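You operate a simulated robot arm through the tools that you are given. There is no shell and no other tool.

The job below is to be done with a simulated robot arm. You get a single attempt, and the scene is never put back.

## Task
Count both trays on the belt past the sensor at High speed.
Fine: zero the counter, lower the end gate and set the dial before the start; stop the belt when both trays wait at the gate; the counter comes to 02 pcs. Leave the other trays where they are.

The check looks at the end state, three seconds after you hand in, the way a careful person would. Anything else that was tipped, shoved, dropped, spilled or broken makes it a failure.

## Robot
A 7-joint arm with a fingered hand, fixed in place. Base frame: the origin is on the floor under the middle of its stand, x ahead of it, y to its left, z up. Readings come in m, degrees, newtons and seconds.
With the tool pointing down near the work surface it reaches from about 0.1 to 0.9 m from the base axis. Its first joint turns from -69.0 to 172.0 degrees. Payload 5 kg.
The tool frame sits at the grasp point between the pads (the TCP): z along the fingers, y along the line on which they close. The tips reach 0.032 m beyond it. The gripper opens to 0.16 m; its body begins 0.089 m behind the TCP. The gripper is a hand of 3 fingers: y runs from the thumb to the fingers, the wrist lies at [0, 0, -0.252] in the tool frame.
Orientation is told as [roll, pitch, yaw] about the base's x, y, z axes, in that order, counted from this pose: with the fingers straight down and closing along the base's y, the tool's x points along the base's -x, its y along +y and its z along -z.

## Interface
- The arm moves only by the tool nudge_tool. Its argument "commands" is a list of rows, each a list of 6 numbers: the turn, a rotation vector about the base's x, y, z in degrees, then the shift along the base's x, y, z in m. In form: [[ax, ay, az, dx, dy, dz], ...]. A call has 1 to 20 rows; each row shifts and turns the commanded pose from where the row before left it. Each row takes 0.2 s and may step no farther than 0.05 m and 8.6 degrees from the row before; otherwise, the whole call is refused. A pose out of reach is approached as far as the arm can. The call stops where the force on the tool passes 40 N (or 10 N more than at its start, if that is more) or the arm is blocked; 0.2 s more then pass. In this call time passes only in rows, and 0.2 s behind the last. It gives the time, the measured TCP pose, the force on the tool (base axes), the opening and the grip force at its end, in the units of the frame above (readings bear some noise), with the torque about the TCP (base axes, N m) and any sound that the robot's microphone picked up.
- Cameras (640 x 400 px; columns grow to the right, rows downward): "scene" is fixed at [0.0471, 0.5076, 1.4971]; the picture's right is [-0.66, -0.75, 0.00], its down [-0.33, 0.29, -0.90] and it looks along [0.68, -0.59, -0.44] (base axes); focal length 320 px, centre (320, 200). "wrist" rides on the gripper at [0.065, -0.004, -0.116] in the tool frame; the picture's right is [0.06, 1.00, 0.00], its down [-0.87, 0.05, -0.49] and it looks along [-0.49, 0.03, 0.87] (tool axes); focal length 261 px, centre (320, 200). There is no depth. A picture from a camera that has moved, and an enlarged one, comes with that camera's place and axes in the base frame and with its lens. The place of the scene camera against the robot may be out by one fixed shift of up to 0.018 m in any direction.
- capture(camera): a new picture of that camera. No time passes.
- move_column(by): slides the trunk up (or, below 0, down) by that many m; the arm rides with it, the base frame stays. It gives what a move gives, with no picture.
- finger_targets(finger1, finger2, thumb_bend): sets how far each is bent, from 0 (flat) to 1 (curled in); at 0.3 the hand is open as for a grip, at 0.7 the pads meet at the TCP. One left out holds its place. A second passes; each finger stops where it meets its share of the squeeze, and holds until it gets a number again. It is the only way to open and close the hand. It gives what a move gives, with no picture; readings hold the bend of each and the force on the fingers (four entries, about 0 where the hand has none), thumb and palm.
- enlarge(camera, box): a new picture of the part [left, top, right, bottom] of that camera's present view, enlarged. No time passes.
- sign_off(): hands the job in; it is judged then, once.

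Places have to be worked out from the pictures, the camera data and where the tool is seen. Open the gripper and draw the arm clear of the work before you hand the job in, unless the task says otherwise.

The tools are called after "Request:" by a JSON object that holds its "method" and its "body". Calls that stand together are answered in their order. nudge_tool: Moves the arm, as the interface text tells. Its arguments: {"type":"object","properties":{"commands":{"type":"array","items":{"type":"array","items":{"type":"number"}}}},"required":["commands"]} The other tools are called the same way: move_column (by) moves the trunk up or down; finger_targets (finger1, finger2, thumb_bend) moves the fingers one by one; capture (camera) takes a picture; enlarge (camera, box) takes an enlarged picture of a part of a camera's view; sign_off () hands the job in.

At the start:

```text
time: 0.0
position: [0.6662, -0.2355, 1.3404]
tool_rot: [0.1, 0.0, 0.0]
contact_force: [-0.7, -0.2, -0.3]
ft_torque: [0.01, 0.02, 0.03]
opening: 0.1598
finger_force: 0.2
shape: jaw
bend: [0.3, 0.3, 0.3]
finger forces: [0.0, 0.0, 0.1, 0.0, 0.0, 0.0]
trunk travel left (down, up): [-0.825, 0.115]
```

scene: 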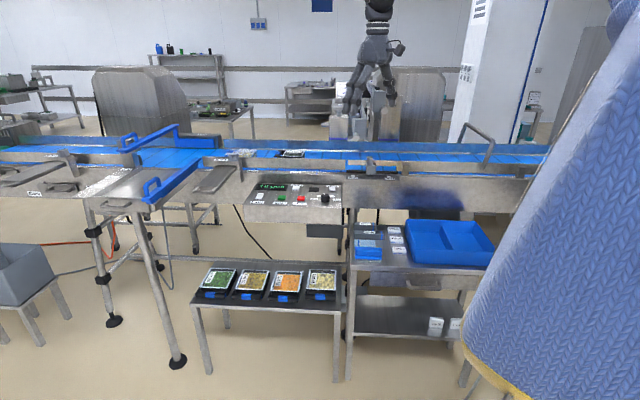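
wrist: 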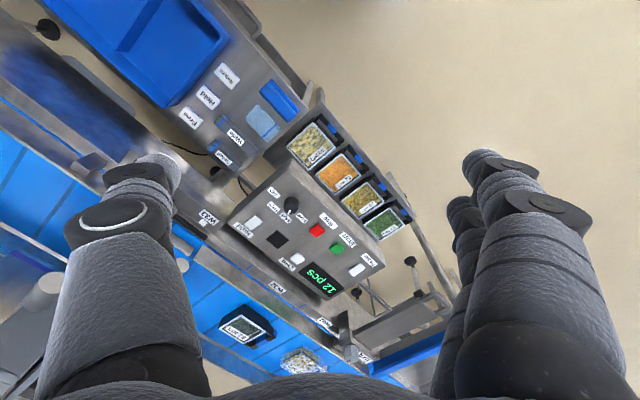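

I begin by looking closely at the control panel, the belt and the gate in both cameras before moving anything.

Request:
{"method": "enlarge", "body": {"camera": "scene", "box": [230, 130, 400, 236]}}

Request:
{"method": "enlarge", "body": {"camera": "scene", "box": [70, 110, 260, 229]}}

Request:
{"method": "enlarge", "body": {"camera": "wrist", "box": [180, 160, 420, 310]}}

Request:
{"method": "enlarge", "body": {"camera": "wrist", "box": [180, 260, 480, 400]}}

```text
3.76 times, centred on (315, 183) of scene
camera zoom: at [0.0471, 0.5076, 1.4971], right [-0.66, -0.75, 0.0], down [-0.33, 0.29, -0.9], along [0.68, -0.59, -0.44], focal length 1207 px, centre (339, 264)
```

zoom: 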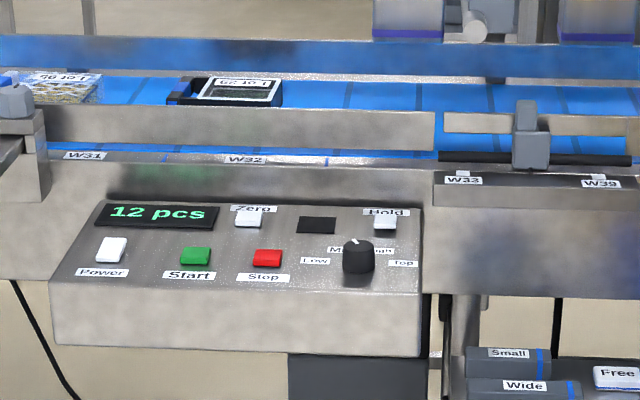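

```text
3.36 times, centred on (165, 170) of scene
camera zoom: at [0.0471, 0.5076, 1.4971], right [-0.66, -0.75, 0.0], down [-0.33, 0.29, -0.9], along [0.68, -0.59, -0.44], focal length 1077 px, centre (841, 302)
```

zoom: 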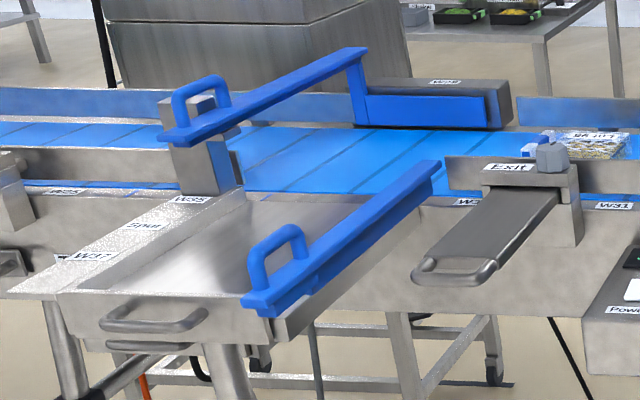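

```text
2.67 times, centred on (300, 235) of wrist
camera zoom: at [0.6014, -0.2391, 1.4544], right [-0.06, 1.0, 0.0], down [0.87, 0.05, 0.49], along [0.49, 0.03, -0.87], focal length 695 px, centre (373, 107)
```

zoom: 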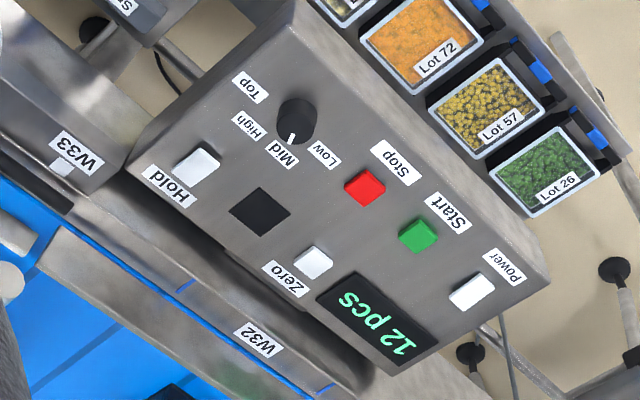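

```text
2.13 times, centred on (330, 330) of wrist
camera zoom: at [0.6014, -0.2391, 1.4544], right [-0.06, 1.0, 0.0], down [0.87, 0.05, 0.49], along [0.49, 0.03, -0.87], focal length 556 px, centre (299, -77)
```

zoom: 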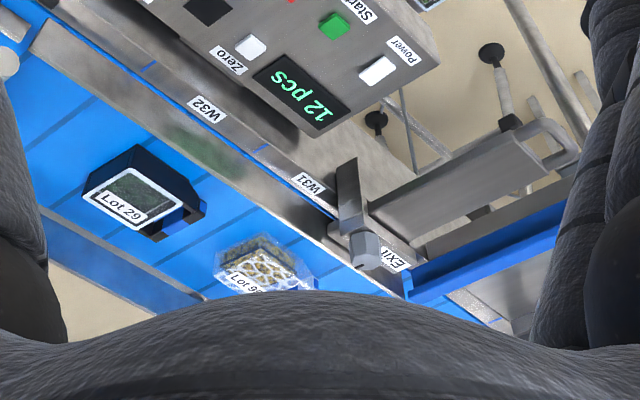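

The panel has Power, Start, Stop, Zero, Hold and a dial (Low/Mid/High/Top), and the counter reads 12 pcs. I'll enlarge the other parts of the belt to identify the gate and sensor.

Request:
{"method": "enlarge", "body": {"camera": "scene", "box": [110, 115, 210, 178]}}

Request:
{"method": "enlarge", "body": {"camera": "scene", "box": [0, 130, 110, 199]}}

Request:
{"method": "enlarge", "body": {"camera": "scene", "box": [340, 110, 560, 248]}}

Request:
{"method": "enlarge", "body": {"camera": "scene", "box": [190, 130, 310, 205]}}

Request:
{"method": "enlarge", "body": {"camera": "scene", "box": [310, 60, 420, 140]}}

Request:
{"method": "enlarge", "body": {"camera": "scene", "box": [180, 220, 520, 390]}}

```text
6.35 times, centred on (160, 146) of scene
camera zoom: at [0.0471, 0.5076, 1.4971], right [-0.66, -0.75, 0.0], down [-0.33, 0.29, -0.9], along [0.68, -0.59, -0.44], focal length 2035 px, centre (1336, 540)
```

zoom: 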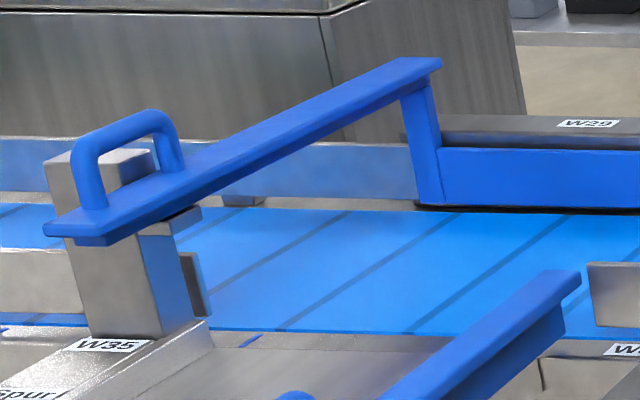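

```text
5.80 times, centred on (55, 164) of scene
camera zoom: at [0.0471, 0.5076, 1.4971], right [-0.66, -0.75, 0.0], down [-0.33, 0.29, -0.9], along [0.68, -0.59, -0.44], focal length 1858 px, centre (1856, 406)
```

zoom: 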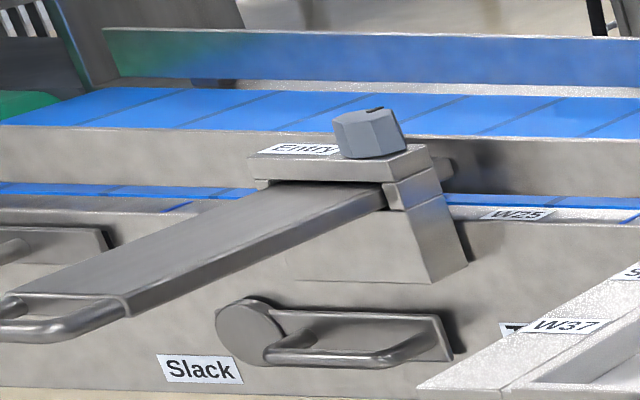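

```text
2.90 times, centred on (450, 179) of scene
camera zoom: at [0.0471, 0.5076, 1.4971], right [-0.66, -0.75, 0.0], down [-0.33, 0.29, -0.9], along [0.68, -0.59, -0.44], focal length 929 px, centre (-57, 261)
```

zoom: 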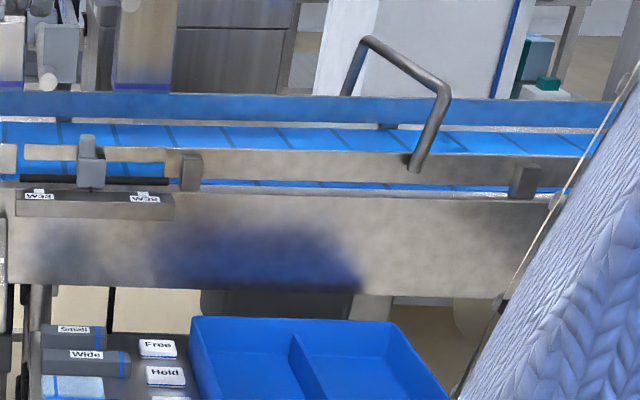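

```text
5.33 times, centred on (250, 168) of scene
camera zoom: at [0.0471, 0.5076, 1.4971], right [-0.66, -0.75, 0.0], down [-0.33, 0.29, -0.9], along [0.68, -0.59, -0.44], focal length 1710 px, centre (693, 373)
```

zoom: 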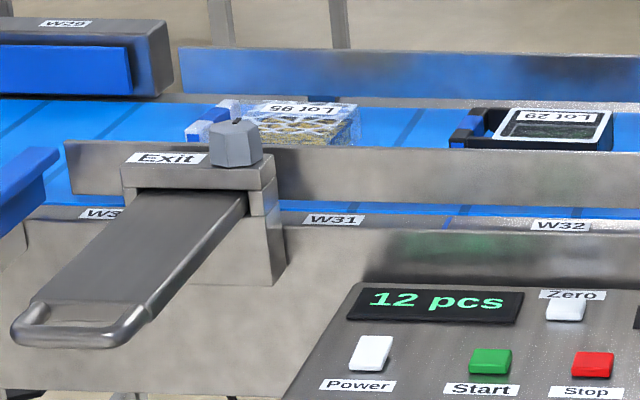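

```text
5.00 times, centred on (365, 100) of scene
camera zoom: at [0.0471, 0.5076, 1.4971], right [-0.66, -0.75, 0.0], down [-0.33, 0.29, -0.9], along [0.68, -0.59, -0.44], focal length 1603 px, centre (95, 700)
```

zoom: 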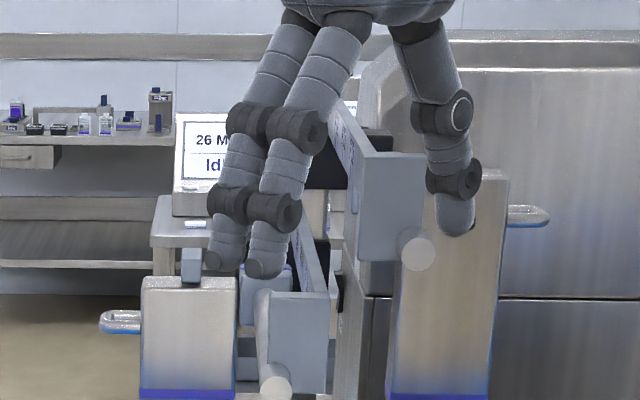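

```text
1.88 times, centred on (350, 305) of scene
camera zoom: at [0.0471, 0.5076, 1.4971], right [-0.66, -0.75, 0.0], down [-0.33, 0.29, -0.9], along [0.68, -0.59, -0.44], focal length 603 px, centre (264, 2)
```

zoom: 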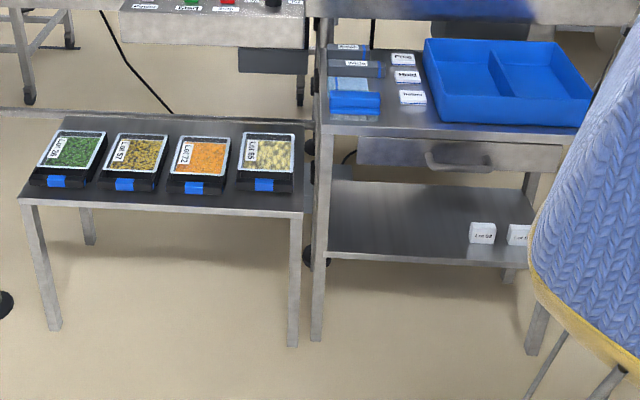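

The belt appears to run along the scene's horizontal (base direction about [-0.66,-0.75]), with a hoop-like gate further right and a panel around (1.03,-0.16,0.94). I'll yaw the hand about -41° in place so that the wrist camera faces the belt squarely.

Request:
{"method": "nudge_tool", "body": {"commands": [[0, 0, -8.2, 0, 0, 0], [0, 0, -8.2, 0, 0, 0], [0, 0, -8.2, 0, 0, 0], [0, 0, -8.2, 0, 0, 0], [0, 0, -8.2, 0, 0, 0]]}}

```text
time: 1.2
position: [0.6674, -0.236, 1.3389]
tool_rot: [0.0, 0.0, -41.2]
contact_force: [0.1, 0.0, 0.5]
ft_torque: [0.01, -0.06, 0.05]
opening: 0.16
finger_force: 0.0
shape: jaw
bend: [0.3, 0.3, 0.3]
finger forces: [0.1, 0.0, 0.0, 0.1, 0.1, 0.0]
trunk travel left (down, up): [-0.825, 0.115]
```

The yaw went through cleanly. Now I take a look with the wrist camera.

Request:
{"method": "capture", "body": {"camera": "wrist"}}

Request:
{"method": "capture", "body": {"camera": "scene"}}

```text
taken
camera wrist: at [0.6147, -0.1951, 1.4538], right [0.61, 0.79, 0.0], down [0.69, -0.53, 0.49], along [0.39, -0.3, -0.87], focal length 261 px, centre (320, 200)
```

wrist: 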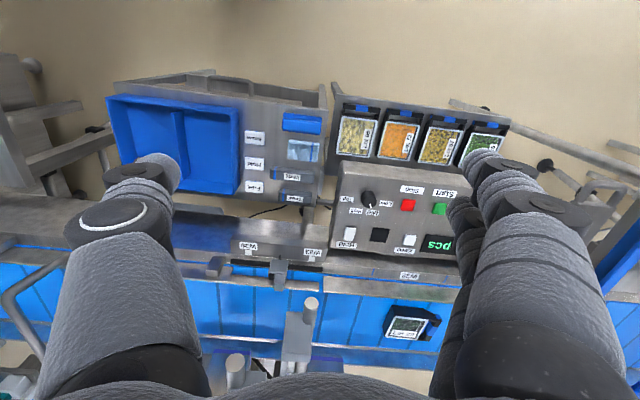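

```text
taken
```

scene: 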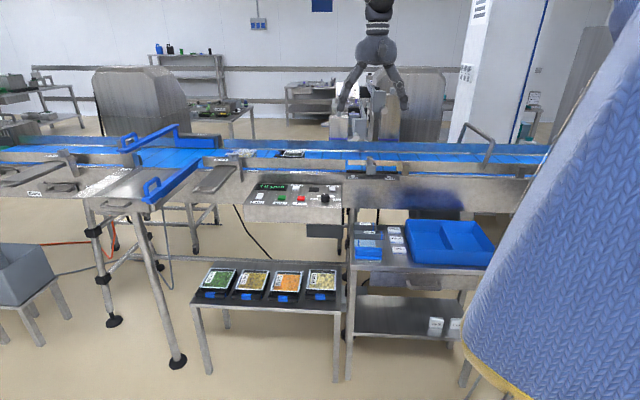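

The view is square to the belt now; the hoop is at the left and there are post-like things over the belt near the middle. I enlarge these.

Request:
{"method": "enlarge", "body": {"camera": "wrist", "box": [180, 220, 460, 395]}}

Request:
{"method": "enlarge", "body": {"camera": "wrist", "box": [0, 180, 250, 336]}}

Request:
{"method": "enlarge", "body": {"camera": "wrist", "box": [310, 150, 500, 270]}}

Request:
{"method": "enlarge", "body": {"camera": "wrist", "box": [100, 60, 350, 220]}}

```text
2.29 times, centred on (320, 308) of wrist
camera zoom: at [0.6147, -0.1951, 1.4538], right [0.61, 0.79, 0.0], down [0.69, -0.53, 0.49], along [0.39, -0.3, -0.87], focal length 596 px, centre (320, -46)
```

zoom: 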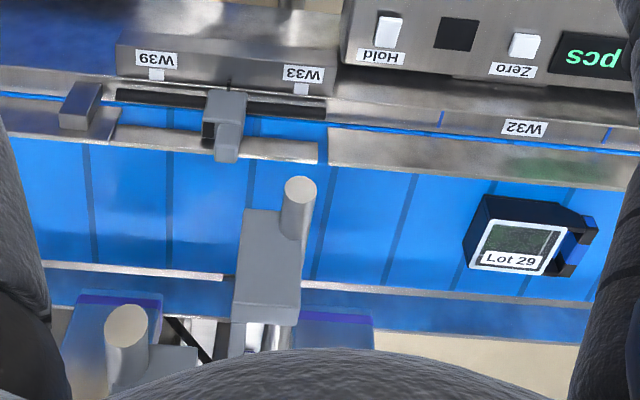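

```text
2.56 times, centred on (125, 258) of wrist
camera zoom: at [0.6147, -0.1951, 1.4538], right [0.61, 0.79, 0.0], down [0.69, -0.53, 0.49], along [0.39, -0.3, -0.87], focal length 667 px, centre (819, 52)
```

zoom: 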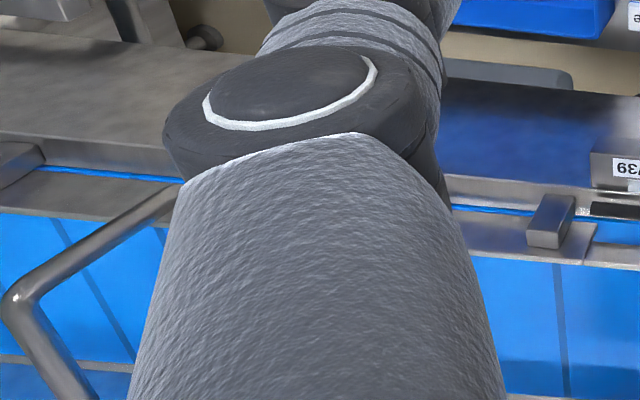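

```text
3.33 times, centred on (405, 210) of wrist
camera zoom: at [0.6147, -0.1951, 1.4538], right [0.61, 0.79, 0.0], down [0.69, -0.53, 0.49], along [0.39, -0.3, -0.87], focal length 869 px, centre (37, 167)
```

zoom: 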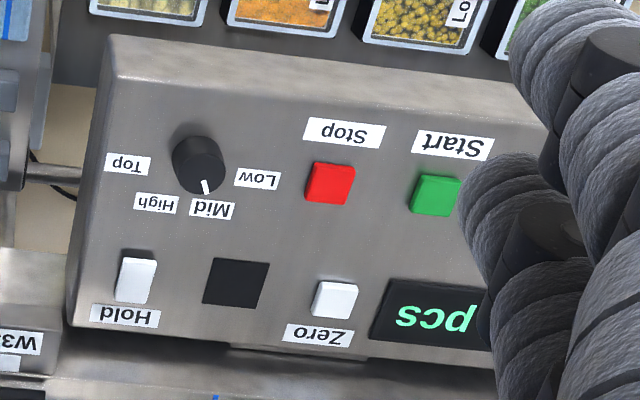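

```text
2.50 times, centred on (225, 140) of wrist
camera zoom: at [0.6147, -0.1951, 1.4538], right [0.61, 0.79, 0.0], down [0.69, -0.53, 0.49], along [0.39, -0.3, -0.87], focal length 652 px, centre (558, 350)
```

zoom: 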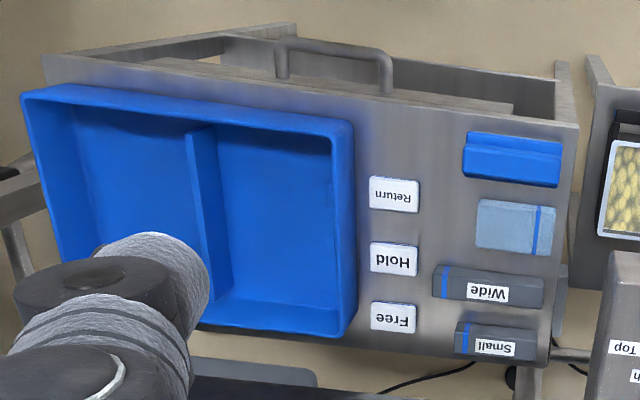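

The hoop at the far left could be the end gate, but I need a better view. I shift the hand about 0.35 m downstream (toward [-0.655,-0.755]) at the same height for a look at it.

Request:
{"method": "nudge_tool", "body": {"commands": [[0, 0, 0, -0.0328, -0.0377, 0], [0, 0, 0, -0.0328, -0.0377, 0], [0, 0, 0, -0.0328, -0.0377, 0], [0, 0, 0, -0.0328, -0.0377, 0], [0, 0, 0, -0.0328, -0.0377, 0], [0, 0, 0, -0.0328, -0.0377, 0], [0, 0, 0, -0.0328, -0.0377, 0]]}}

Request:
{"method": "capture", "body": {"camera": "wrist"}}

Request:
{"method": "capture", "body": {"camera": "scene"}}

```text
time: 2.8
position: [0.4328, -0.5016, 1.3407]
tool_rot: [0.1, 0.1, -40.9]
contact_force: [-0.5, -0.7, -0.3]
ft_torque: [0.03, -0.05, 0.02]
opening: 0.1598
finger_force: 0.0
shape: jaw
bend: [0.3, 0.3, 0.3]
finger forces: [0.0, 0.0, 0.1, 0.0, 0.0, 0.0]
trunk travel left (down, up): [-0.825, 0.115]
```

```text
taken
camera wrist: at [0.3795, -0.4627, 1.4557], right [0.61, 0.79, 0.0], down [0.69, -0.53, 0.49], along [0.39, -0.3, -0.87], focal length 261 px, centre (320, 200)
```

wrist: 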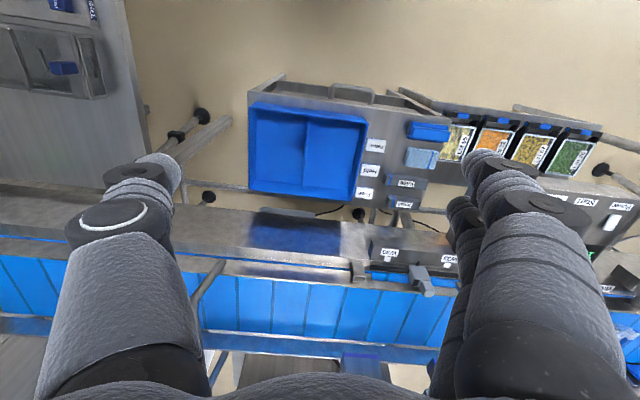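

```text
taken
```

scene: 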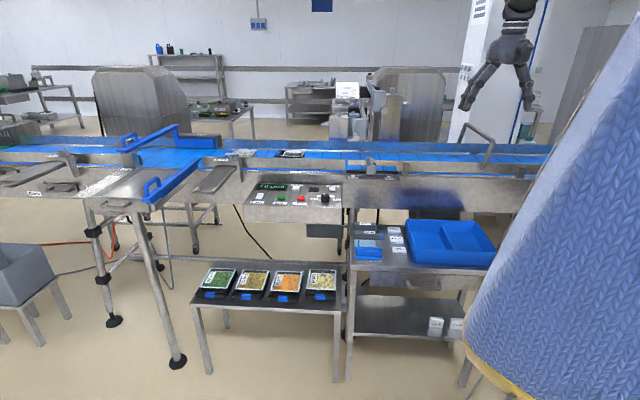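

A finger hides the hoop. I shift a little further downstream and tilt the hand forward so that the camera looks at the hoop from between the fingers.

Request:
{"method": "nudge_tool", "body": {"commands": [[-5.24, -6.04, 0, -0.0262, -0.0302, 0], [-5.24, -6.04, 0, -0.0262, -0.0302, 0], [-5.24, -6.04, 0, -0.0262, -0.0302, 0], [-5.24, -6.04, 0, -0.0262, -0.0302, 0]]}}

Request:
{"method": "capture", "body": {"camera": "wrist"}}

```text
time: 3.8
position: [0.3486, -0.6598, 1.3609]
tool_rot: [0.6, -32.3, -41.1]
contact_force: [-2.5, 0.7, 0.6]
ft_torque: [0.05, -0.14, 0.07]
opening: 0.1599
finger_force: 0.0
shape: jaw
bend: [0.3, 0.3, 0.3]
finger forces: [0.0, 0.0, 0.0, 0.0, 0.0, 0.1]
out of reach, approached as far as the arm can: row 3, 4
trunk travel left (down, up): [-0.825, 0.115]
```

```text
taken
camera wrist: at [0.2559, -0.586, 1.4219], right [0.61, 0.79, -0.03], down [0.39, -0.27, 0.88], along [0.69, -0.55, -0.47], focal length 261 px, centre (320, 200)
```

wrist: 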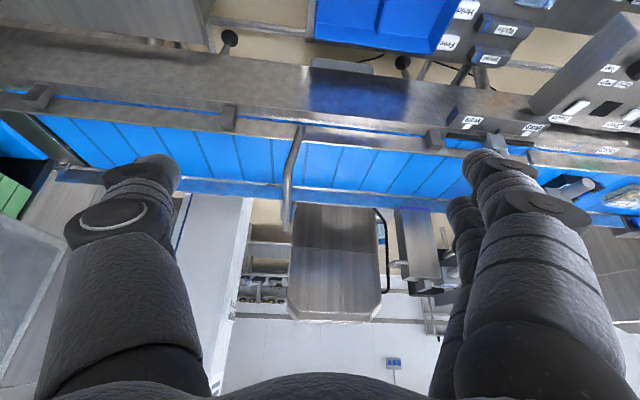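

Now the hoop is between the fingers. Enlarging it.

Request:
{"method": "enlarge", "body": {"camera": "wrist", "box": [170, 80, 430, 240]}}

Request:
{"method": "enlarge", "body": {"camera": "wrist", "box": [0, 60, 180, 172]}}

Request:
{"method": "enlarge", "body": {"camera": "wrist", "box": [410, 60, 640, 230]}}

Request:
{"method": "capture", "body": {"camera": "scene"}}

```text
2.46 times, centred on (300, 160) of wrist
camera zoom: at [0.2559, -0.586, 1.4219], right [0.61, 0.79, -0.03], down [0.39, -0.27, 0.88], along [0.69, -0.55, -0.47], focal length 642 px, centre (369, 298)
```

zoom: 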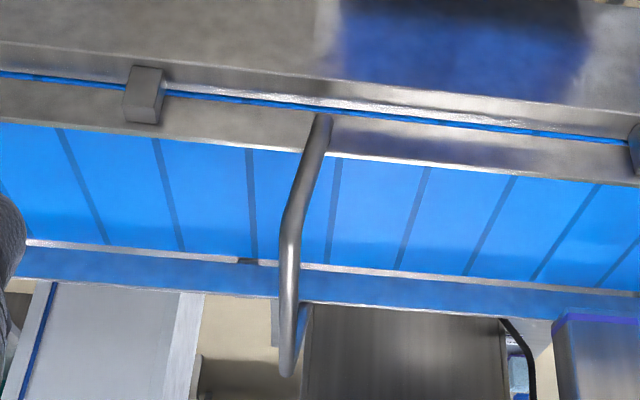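

```text
3.56 times, centred on (90, 116) of wrist
camera zoom: at [0.2559, -0.586, 1.4219], right [0.61, 0.79, -0.03], down [0.39, -0.27, 0.88], along [0.69, -0.55, -0.47], focal length 927 px, centre (1138, 499)
```

zoom: 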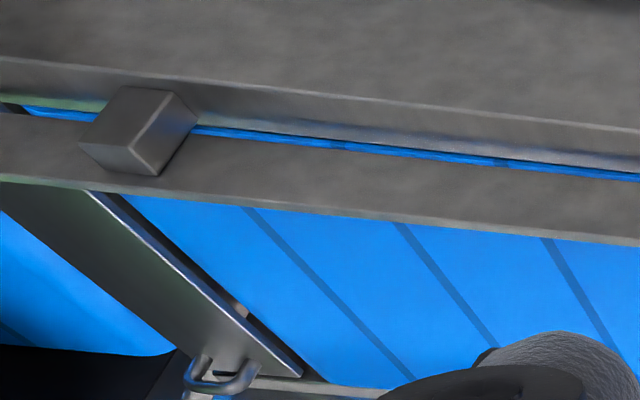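

```text
2.35 times, centred on (525, 145) of wrist
camera zoom: at [0.2559, -0.586, 1.4219], right [0.61, 0.79, -0.03], down [0.39, -0.27, 0.88], along [0.69, -0.55, -0.47], focal length 613 px, centre (-162, 329)
```

zoom: 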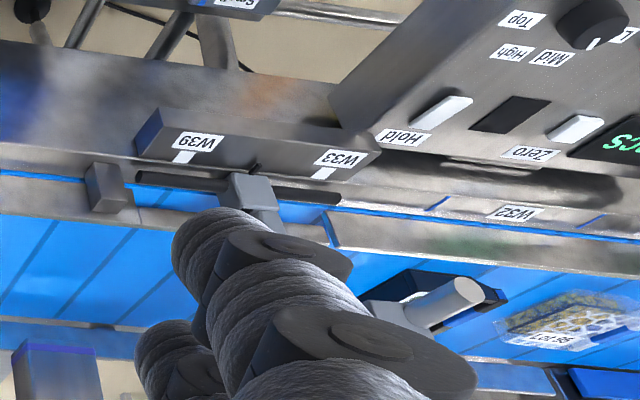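

```text
taken
```

scene: 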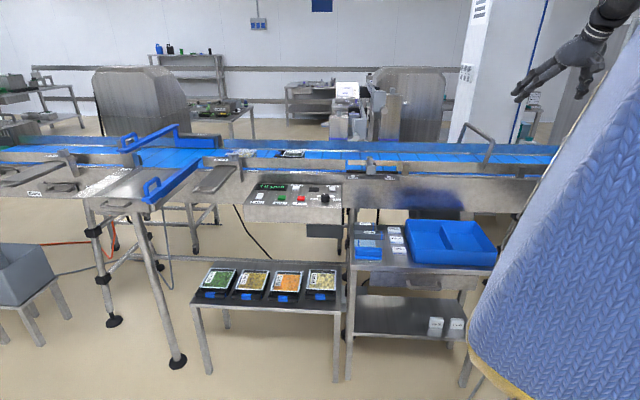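

The hoop leans slightly downstream, and at the far-left end there's a plate with a handle across the belt. I step back into reach and yaw the hand further to look down the belt toward that end.

Request:
{"method": "nudge_tool", "body": {"commands": [[0, 0, 0, 0.0, 0.04, 0.0], [0, 0, 0, 0.0, 0.04, 0.0], [0, 0, -8.2, 0.0, 0.03, 0.0], [0, 0, -8.2, 0.0, 0.0, 0.0], [0, 0, -8.2, 0, 0, 0.0], [0, 0, -8.2, 0, 0, 0.0]]}}

Request:
{"method": "capture", "body": {"camera": "wrist"}}

```text
time: 5.2
position: [0.4051, -0.614, 1.389]
tool_rot: [-0.1, -32.0, -73.9]
contact_force: [0.2, 0.1, 0.2]
ft_torque: [-0.02, 0.0, -0.03]
opening: 0.1597
finger_force: 0.2
shape: jaw
bend: [0.3, 0.3, 0.3]
finger forces: [0.1, 0.0, 0.0, 0.0, 0.1, 0.1]
out of reach, approached as far as the arm can: row 1, 2, 3
trunk travel left (down, up): [-0.825, 0.115]
```

```text
taken
camera wrist: at [0.3696, -0.5028, 1.4512], right [0.94, 0.33, -0.03], down [0.19, -0.44, 0.88], along [0.27, -0.83, -0.48], focal length 261 px, centre (320, 200)
```

wrist: 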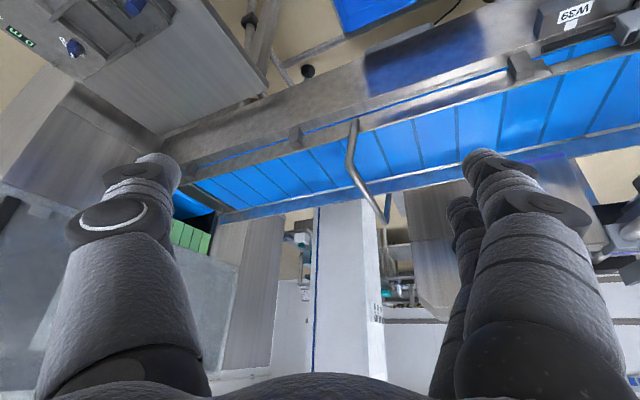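

The end of the belt is now in view at the left, with a machine there. Enlarging the hoop and the end.

Request:
{"method": "enlarge", "body": {"camera": "wrist", "box": [280, 80, 480, 220]}}

Request:
{"method": "enlarge", "body": {"camera": "wrist", "box": [150, 100, 330, 260]}}

Request:
{"method": "enlarge", "body": {"camera": "wrist", "box": [0, 0, 270, 180]}}

```text
2.86 times, centred on (380, 150) of wrist
camera zoom: at [0.3696, -0.5028, 1.4512], right [0.94, 0.33, -0.03], down [0.19, -0.44, 0.88], along [0.27, -0.83, -0.48], focal length 745 px, centre (149, 343)
```

zoom: 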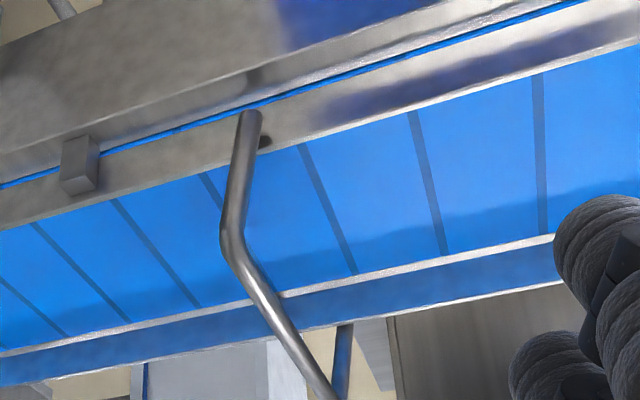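

```text
2.50 times, centred on (240, 180) of wrist
camera zoom: at [0.3696, -0.5028, 1.4512], right [0.94, 0.33, -0.03], down [0.19, -0.44, 0.88], along [0.27, -0.83, -0.48], focal length 652 px, centre (520, 250)
```

zoom: 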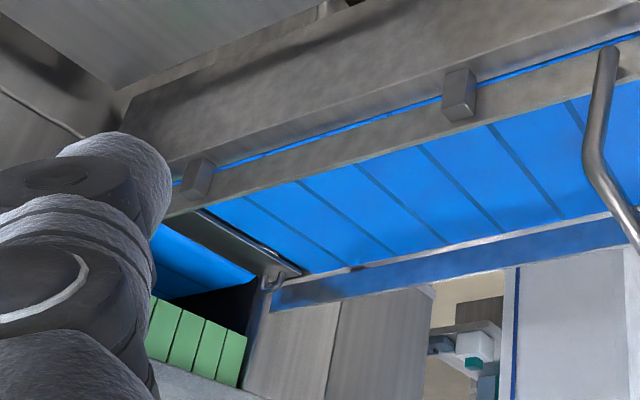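

```text
2.22 times, centred on (135, 90) of wrist
camera zoom: at [0.3696, -0.5028, 1.4512], right [0.94, 0.33, -0.03], down [0.19, -0.44, 0.88], along [0.27, -0.83, -0.48], focal length 579 px, centre (731, 444)
```

zoom: 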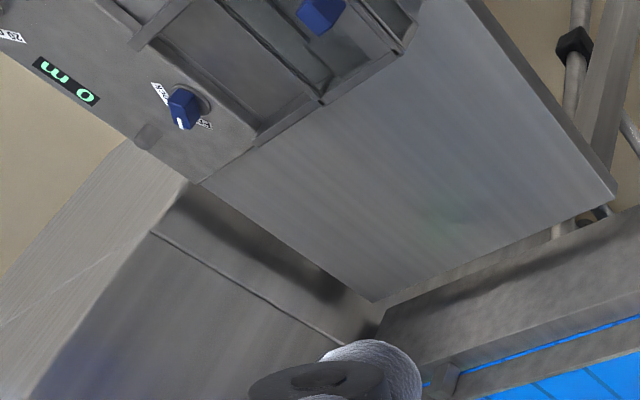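

The hoop has a pivot pin through the near guard, so it is a swinging gate in raised position. Next I go back upstream, yaw to face the belt again and look at the W33–W39 slider and the sensor area up close.

Request:
{"method": "nudge_tool", "body": {"commands": [[0, 0, 8.2, 0.015, 0.045, 0.0], [0, 0, 8.2, 0.015, 0.045, 0.0], [0, 0, 8.2, 0.015, 0.045, 0.0], [0, 0, 8.2, 0.015, 0.045, 0.0], [0, 0, 0, 0.02, 0.045, -0.005], [0, 0, 0, 0.02, 0.04, -0.01], [0, 0, 0, 0.02, 0.035, -0.01]]}}

Request:
{"method": "capture", "body": {"camera": "wrist"}}

```text
time: 6.8
position: [0.5831, -0.349, 1.313]
tool_rot: [-1.4, -31.1, -47.6]
contact_force: [1.3, 0.3, 0.2]
ft_torque: [-0.04, 0.05, 0.04]
opening: 0.1599
finger_force: 0.0
shape: jaw
bend: [0.3, 0.3, 0.3]
finger forces: [0.0, 0.0, 0.1, 0.0, 0.1, 0.0]
out of reach, approached as far as the arm can: row 1, 2, 3, 4
trunk travel left (down, up): [-0.825, 0.115]
```

```text
taken
camera wrist: at [0.5039, -0.2644, 1.3767], right [0.71, 0.7, -0.05], down [0.38, -0.32, 0.87], along [0.59, -0.64, -0.49], focal length 261 px, centre (320, 200)
```

wrist: 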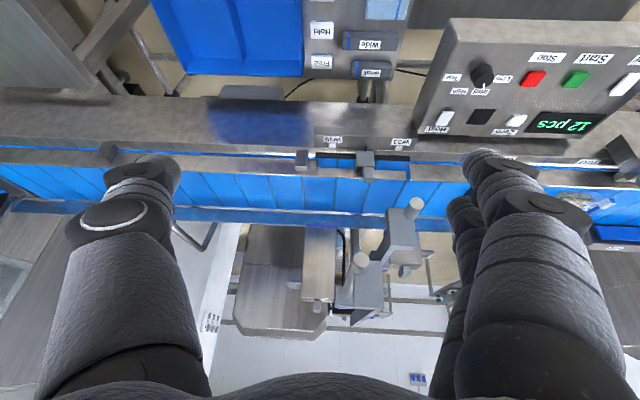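

Good view of the slider area. I enlarge it and the panel.

Request:
{"method": "enlarge", "body": {"camera": "wrist", "box": [270, 120, 450, 220]}}

Request:
{"method": "enlarge", "body": {"camera": "wrist", "box": [230, 190, 460, 340]}}

Request:
{"method": "enlarge", "body": {"camera": "wrist", "box": [400, 20, 640, 170]}}

Request:
{"method": "enlarge", "body": {"camera": "wrist", "box": [100, 120, 300, 260]}}

```text
3.56 times, centred on (360, 170) of wrist
camera zoom: at [0.5039, -0.2644, 1.3767], right [0.71, 0.7, -0.05], down [0.38, -0.32, 0.87], along [0.59, -0.64, -0.49], focal length 927 px, centre (178, 307)
```

zoom: 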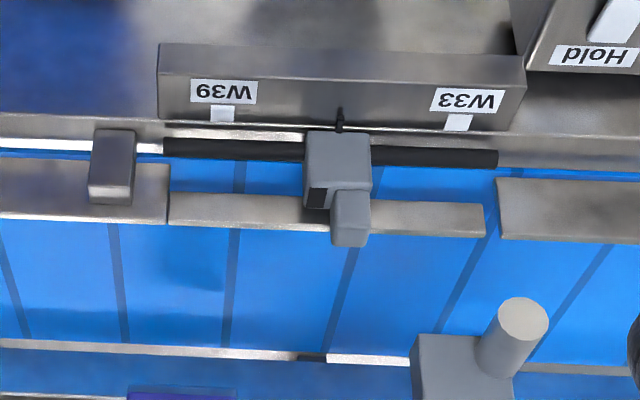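

```text
2.67 times, centred on (345, 265) of wrist
camera zoom: at [0.5039, -0.2644, 1.3767], right [0.71, 0.7, -0.05], down [0.38, -0.32, 0.87], along [0.59, -0.64, -0.49], focal length 695 px, centre (253, 27)
```

zoom: 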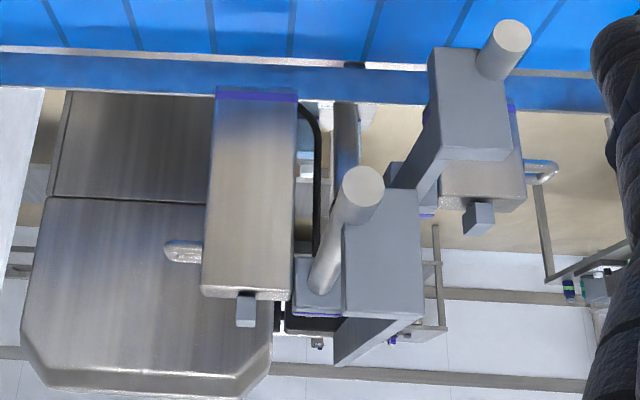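

```text
2.67 times, centred on (520, 95) of wrist
camera zoom: at [0.5039, -0.2644, 1.3767], right [0.71, 0.7, -0.05], down [0.38, -0.32, 0.87], along [0.59, -0.64, -0.49], focal length 695 px, centre (-213, 480)
```

zoom: 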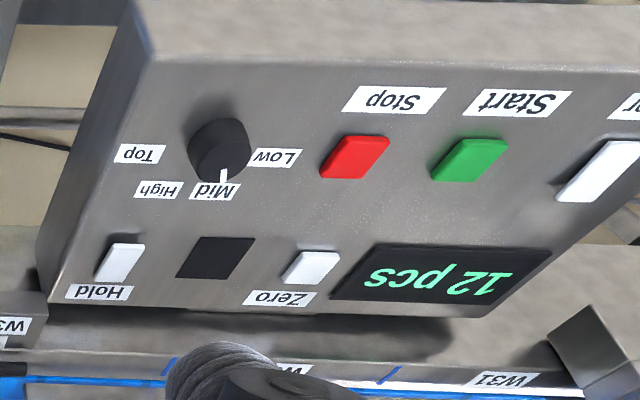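

```text
2.86 times, centred on (200, 190) of wrist
camera zoom: at [0.5039, -0.2644, 1.3767], right [0.71, 0.7, -0.05], down [0.38, -0.32, 0.87], along [0.59, -0.64, -0.49], focal length 745 px, centre (663, 229)
```

zoom: 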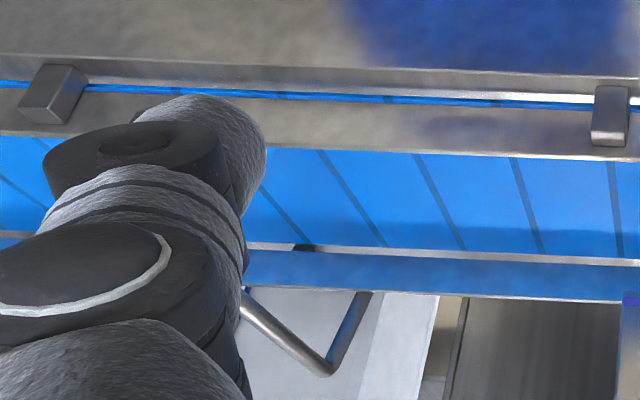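

Triangulating from two wrist views gives a nearly horizontal panel at z≈0.92: Start (1.043,-0.169), Stop (0.992,-0.224), Zero (1.086,-0.271), dial (0.919,-0.288); the hoop's near corner is at about (0.577,-0.939,1.092). I lower the trunk 0.25 m where the hand is in free space to gain reach at that height.

Request:
{"method": "move_column", "body": {"by": -0.25}}

Request:
{"method": "capture", "body": {"camera": "wrist"}}

Request:
{"method": "capture", "body": {"camera": "scene"}}

```text
time: 9.4
position: [0.5825, -0.3495, 1.0628]
tool_rot: [-1.4, -31.1, -47.6]
contact_force: [-0.4, 0.1, 0.5]
ft_torque: [-0.01, -0.02, -0.01]
opening: 0.16
finger_force: 0.0
shape: jaw
bend: [0.3, 0.3, 0.3]
finger forces: [0.1, 0.0, 0.0, 0.0, 0.0, 0.0]
trunk travel left (down, up): [-0.575, 0.365]
```

```text
taken
camera wrist: at [0.5026, -0.2647, 1.1274], right [0.71, 0.7, -0.05], down [0.38, -0.32, 0.87], along [0.59, -0.64, -0.49], focal length 261 px, centre (320, 200)
```

wrist: 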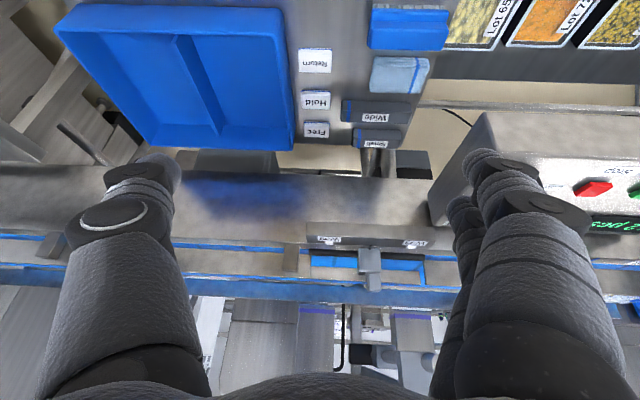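

```text
taken
```

scene: 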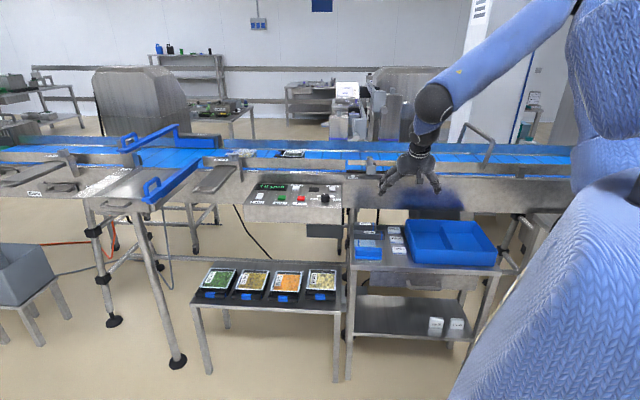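

The column move worked and the arm is now visible. I straighten the tool to point down, take the yaw back to about 0 and move toward a spot above the dial at a safe height, to test the reach there.

Request:
{"method": "nudge_tool", "body": {"commands": [[5.76, 5.26, 0, 0.02, 0, 0.01], [5.76, 5.26, 0, 0.02, 0, 0.01], [5.76, 5.26, 0, 0.02, 0, 0.0], [5.76, 5.26, 0, 0.02, 0, 0.0], [0.944, -1.03, 0, 0.02, 0, 0.0], [0, 0, 7.93, 0.02, 0.005, 0], [0, 0, 7.93, 0.02, 0.005, 0], [0, 0, 7.93, 0.02, 0.005, 0], [0, 0, 7.93, 0.02, 0.01, 0], [0, 0, 7.93, 0.02, 0.01, 0], [0, 0, 7.93, 0.02, 0.01, 0]]}}

Request:
{"method": "capture", "body": {"camera": "wrist"}}

Request:
{"method": "capture", "body": {"camera": "scene"}}

```text
time: 11.8
position: [0.8021, -0.3044, 1.0828]
tool_rot: [0.1, 0.1, 0.1]
contact_force: [-0.1, 0.2, 1.0]
ft_torque: [-0.04, 0.03, 0.01]
opening: 0.1602
finger_force: 0.0
shape: jaw
bend: [0.3, 0.3, 0.3]
finger forces: [0.0, 0.0, 0.0, 0.1, 0.0, 0.0]
trunk travel left (down, up): [-0.575, 0.365]
```

```text
taken
camera wrist: at [0.7362, -0.3081, 1.1968], right [-0.06, 1.0, 0.0], down [0.87, 0.06, 0.49], along [0.49, 0.03, -0.87], focal length 261 px, centre (320, 200)
```

wrist: 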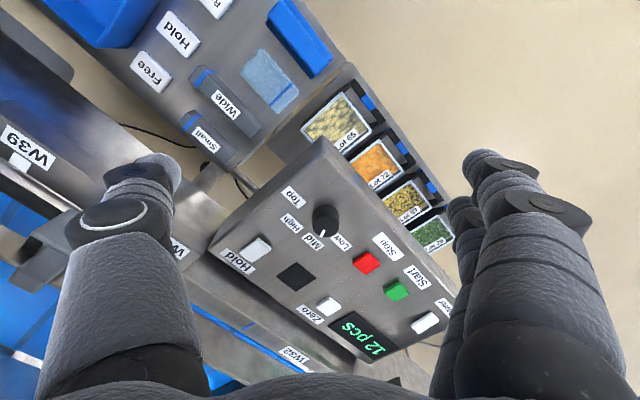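

```text
taken
```

scene: 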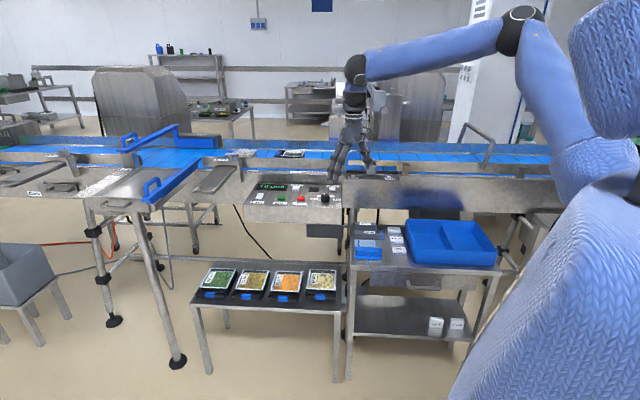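

The tool points down at r≈0.86 and the elbow is still bent, so there is reach to spare. I enlarge the panel for accurate dial and button positions.

Request:
{"method": "enlarge", "body": {"camera": "wrist", "box": [200, 130, 460, 370]}}

Request:
{"method": "enlarge", "body": {"camera": "wrist", "box": [270, 170, 390, 260]}}

```text
1.67 times, centred on (330, 250) of wrist
camera zoom: at [0.7362, -0.3081, 1.1968], right [-0.06, 1.0, 0.0], down [0.87, 0.06, 0.49], along [0.49, 0.03, -0.87], focal length 434 px, centre (303, 117)
```

zoom: 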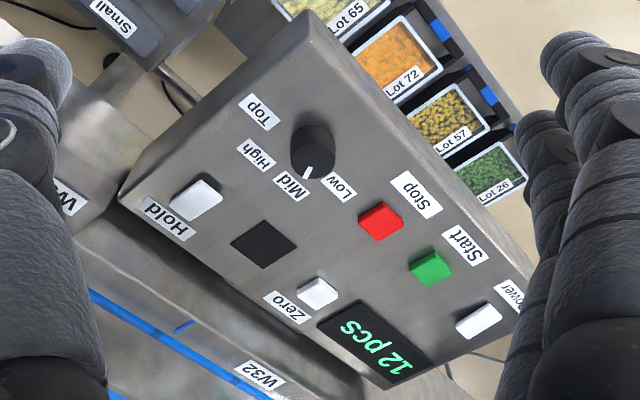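

```text
4.44 times, centred on (330, 215) of wrist
camera zoom: at [0.7362, -0.3081, 1.1968], right [-0.06, 1.0, 0.0], down [0.87, 0.06, 0.49], along [0.49, 0.03, -0.87], focal length 1158 px, centre (276, 133)
```

zoom: 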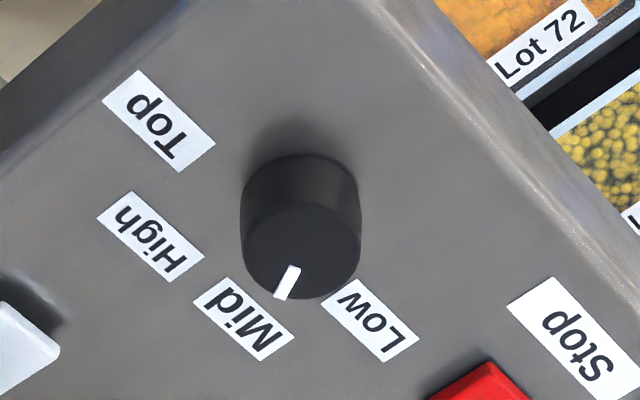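

The dial is at Mid (axis ≈ (0.920,-0.290), about 32 mm wide, top ≈0.93), with High roughly 50° clockwise from it. I set the fingers to a medium opening in free air and move over the dial at a safe height.

Request:
{"method": "finger_targets", "body": {"finger1": 0.52, "finger2": 0.52, "thumb_bend": 0.52}}

Request:
{"method": "nudge_tool", "body": {"commands": [[0, 0, 0, 0.04, 0.005, -0.01], [0, 0, 0, 0.04, 0.005, -0.01], [0, 0, 0, 0.038, 0.0044, -0.01]]}}

Request:
{"method": "capture", "body": {"camera": "wrist"}}

Request:
{"method": "enlarge", "body": {"camera": "scene", "box": [250, 70, 430, 220]}}

```text
time: 12.8
position: [0.8002, -0.3043, 1.0824]
tool_rot: [0.1, -0.1, -0.1]
contact_force: [0.9, 0.0, -0.8]
ft_torque: [0.02, -0.01, -0.01]
opening: 0.08
finger_force: 0.0
shape: fingers
bend: [0.52, 0.52, 0.52]
finger forces: [0.1, 0.1, 0.0, 0.1, 0.1, 0.0]
trunk travel left (down, up): [-0.575, 0.365]
```

```text
time: 13.6
position: [0.8929, -0.3042, 1.0394]
tool_rot: [0.5, -0.5, 0.0]
contact_force: [1.2, -0.4, -0.3]
ft_torque: [0.02, 0.02, 0.02]
opening: 0.0794
finger_force: 0.1
shape: fingers
bend: [0.52, 0.52, 0.52]
finger forces: [0.1, 0.1, 0.0, 0.1, 0.1, 0.1]
out of reach, approached as far as the arm can: row 2, 3
trunk travel left (down, up): [-0.575, 0.365]
```

```text
taken
camera wrist: at [0.8258, -0.3096, 1.1533], right [-0.06, 1.0, 0.01], down [0.86, 0.05, 0.5], along [0.5, 0.04, -0.87], focal length 261 px, centre (320, 200)
```

wrist: 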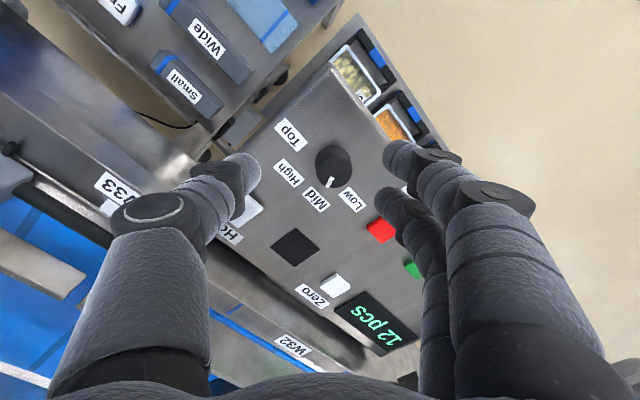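

```text
2.67 times, centred on (340, 145) of scene
camera zoom: at [0.0471, 0.5076, 1.4971], right [-0.66, -0.75, 0.0], down [-0.33, 0.29, -0.9], along [0.68, -0.59, -0.44], focal length 855 px, centre (267, 347)
```

zoom: 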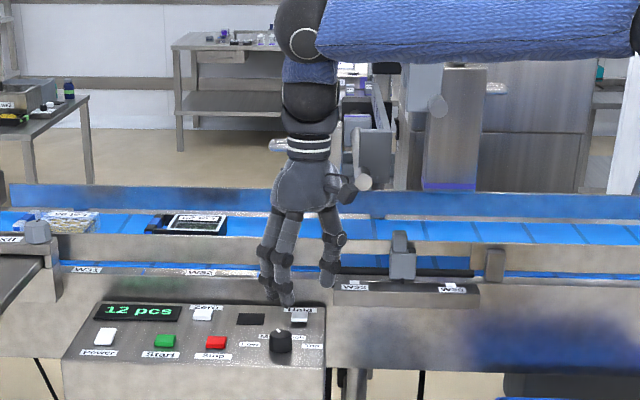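

At this radius with the tool vertical the arm is at its limit (r≈0.94), so I lean the tool forward about 12° with a starting yaw of +8°, leaving room for a ~50° clockwise turn. I do that at the present safe height.

Request:
{"method": "nudge_tool", "body": {"commands": [[0, 0, 7.6, -0.02, 0, 0], [0.79, -5.95, 0, 0.0, 0, 0], [0.79, -5.95, 0, 0.0, 0, 0], [0, 0, 0, 0.02, 0.007, 0], [0, 0, 0, 0.027, 0.007, -0.01]]}}

Request:
{"method": "capture", "body": {"camera": "wrist"}}

```text
time: 14.8
position: [0.9197, -0.2952, 1.0266]
tool_rot: [0.1, -11.9, 7.5]
contact_force: [-0.3, 0.0, -1.1]
ft_torque: [0.02, 0.03, 0.0]
opening: 0.0797
finger_force: 0.0
shape: fingers
bend: [0.52, 0.52, 0.52]
finger forces: [0.0, 0.0, 0.1, 0.0, 0.0, 0.0]
trunk travel left (down, up): [-0.575, 0.365]
```

```text
taken
camera wrist: at [0.8334, -0.3098, 1.1264], right [-0.19, 0.98, -0.01], down [0.74, 0.15, 0.66], along [0.65, 0.12, -0.75], focal length 261 px, centre (320, 200)
```

wrist: 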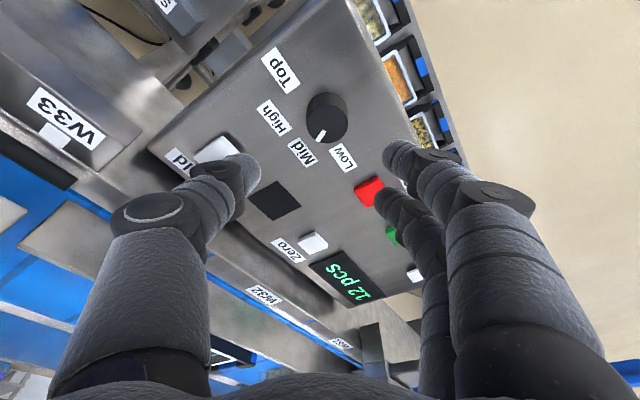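

Now in reach; the dial reads at (0.918,-0.289) from this view. I narrow the fingers to ~60 mm and descend around the dial in small steps.

Request:
{"method": "finger_targets", "body": {"finger1": 0.57, "finger2": 0.57, "thumb_bend": 0.57}}

Request:
{"method": "nudge_tool", "body": {"commands": [[0, 0, 0, -0.0055, 0.005, 0], [0, 0, 0, 0, 0, -0.015], [0, 0, 0, 0, 0, -0.015], [0, 0, 0, 0, 0, -0.01]]}}

Request:
{"method": "capture", "body": {"camera": "wrist"}}

Request:
{"method": "enlarge", "body": {"camera": "scene", "box": [270, 130, 400, 220]}}

```text
time: 15.8
position: [0.9187, -0.2923, 1.0295]
tool_rot: [0.0, -12.0, 7.6]
contact_force: [0.4, 0.3, 0.2]
ft_torque: [0.02, 0.0, 0.01]
opening: 0.064
finger_force: 0.0
shape: fingers
bend: [0.56, 0.56, 0.56]
finger forces: [0.0, 0.0, 0.1, 0.0, 0.1, 0.0]
trunk travel left (down, up): [-0.575, 0.365]
```

```text
time: 16.8
position: [0.9134, -0.2885, 0.9913]
tool_rot: [0.0, -11.9, 7.6]
contact_force: [0.3, 0.6, 0.5]
ft_torque: [0.01, 0.0, -0.01]
opening: 0.064
finger_force: 0.1
shape: fingers
bend: [0.56, 0.56, 0.56]
finger forces: [0.1, 0.1, 0.1, 0.0, 0.1, 0.1]
trunk travel left (down, up): [-0.575, 0.365]
```

```text
taken
camera wrist: at [0.8267, -0.3033, 1.0897], right [-0.19, 0.98, -0.01], down [0.73, 0.15, 0.66], along [0.65, 0.12, -0.75], focal length 261 px, centre (320, 200)
```

wrist: 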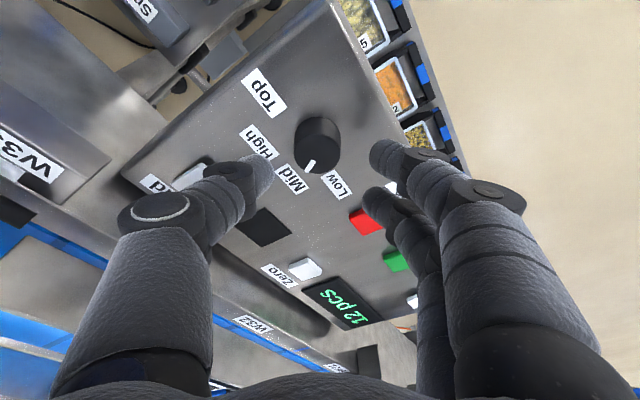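

```text
4.44 times, centred on (335, 175) of scene
camera zoom: at [0.0471, 0.5076, 1.4971], right [-0.66, -0.75, 0.0], down [-0.33, 0.29, -0.9], along [0.68, -0.59, -0.44], focal length 1425 px, centre (253, 311)
```

zoom: 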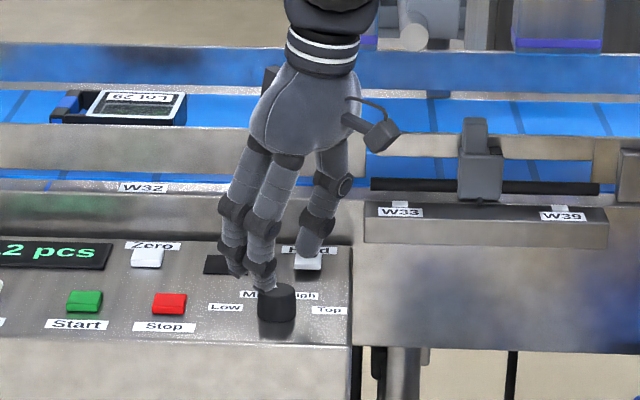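

The dial is centred between thumb and fingers. I descend the remaining ~38 mm in small steps, with force watched.

Request:
{"method": "nudge_tool", "body": {"commands": [[0, 0, 0, 0, -0.002, -0.01], [0, 0, 0, 0, 0, -0.01], [0, 0, 0, 0, 0, -0.008], [0, 0, 0, 0, 0, -0.005]]}}

Request:
{"method": "capture", "body": {"camera": "wrist"}}

Request:
{"method": "enlarge", "body": {"camera": "scene", "box": [280, 150, 380, 220]}}

```text
time: 17.8
position: [0.9142, -0.2912, 0.9585]
tool_rot: [0.0, -12.1, 7.7]
contact_force: [0.0, 0.4, 0.0]
ft_torque: [0.01, 0.01, 0.04]
opening: 0.0637
finger_force: 0.0
shape: fingers
bend: [0.56, 0.56, 0.56]
finger forces: [0.1, 0.0, 0.0, 0.0, 0.0, 0.0]
trunk travel left (down, up): [-0.575, 0.365]
```

```text
taken
camera wrist: at [0.8264, -0.3052, 1.0571], right [-0.19, 0.98, -0.01], down [0.73, 0.15, 0.66], along [0.65, 0.12, -0.75], focal length 261 px, centre (320, 200)
```

wrist: 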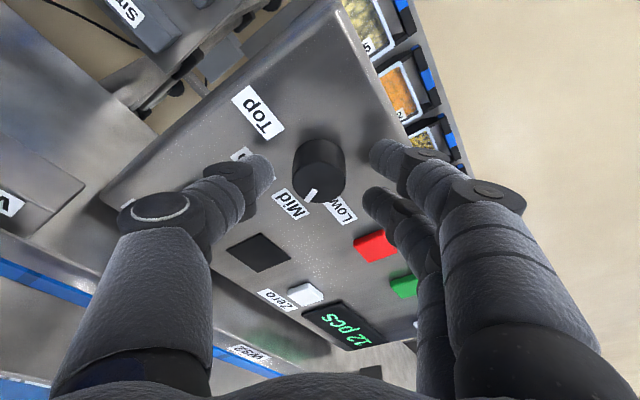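

```text
5.71 times, centred on (330, 185) of scene
camera zoom: at [0.0471, 0.5076, 1.4971], right [-0.66, -0.75, 0.0], down [-0.33, 0.29, -0.9], along [0.68, -0.59, -0.44], focal length 1832 px, centre (263, 286)
```

zoom: 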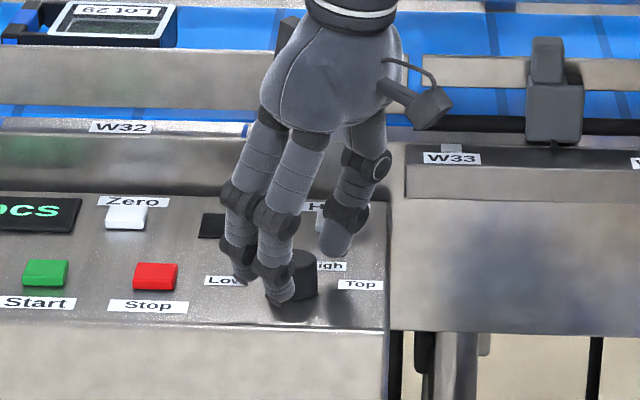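

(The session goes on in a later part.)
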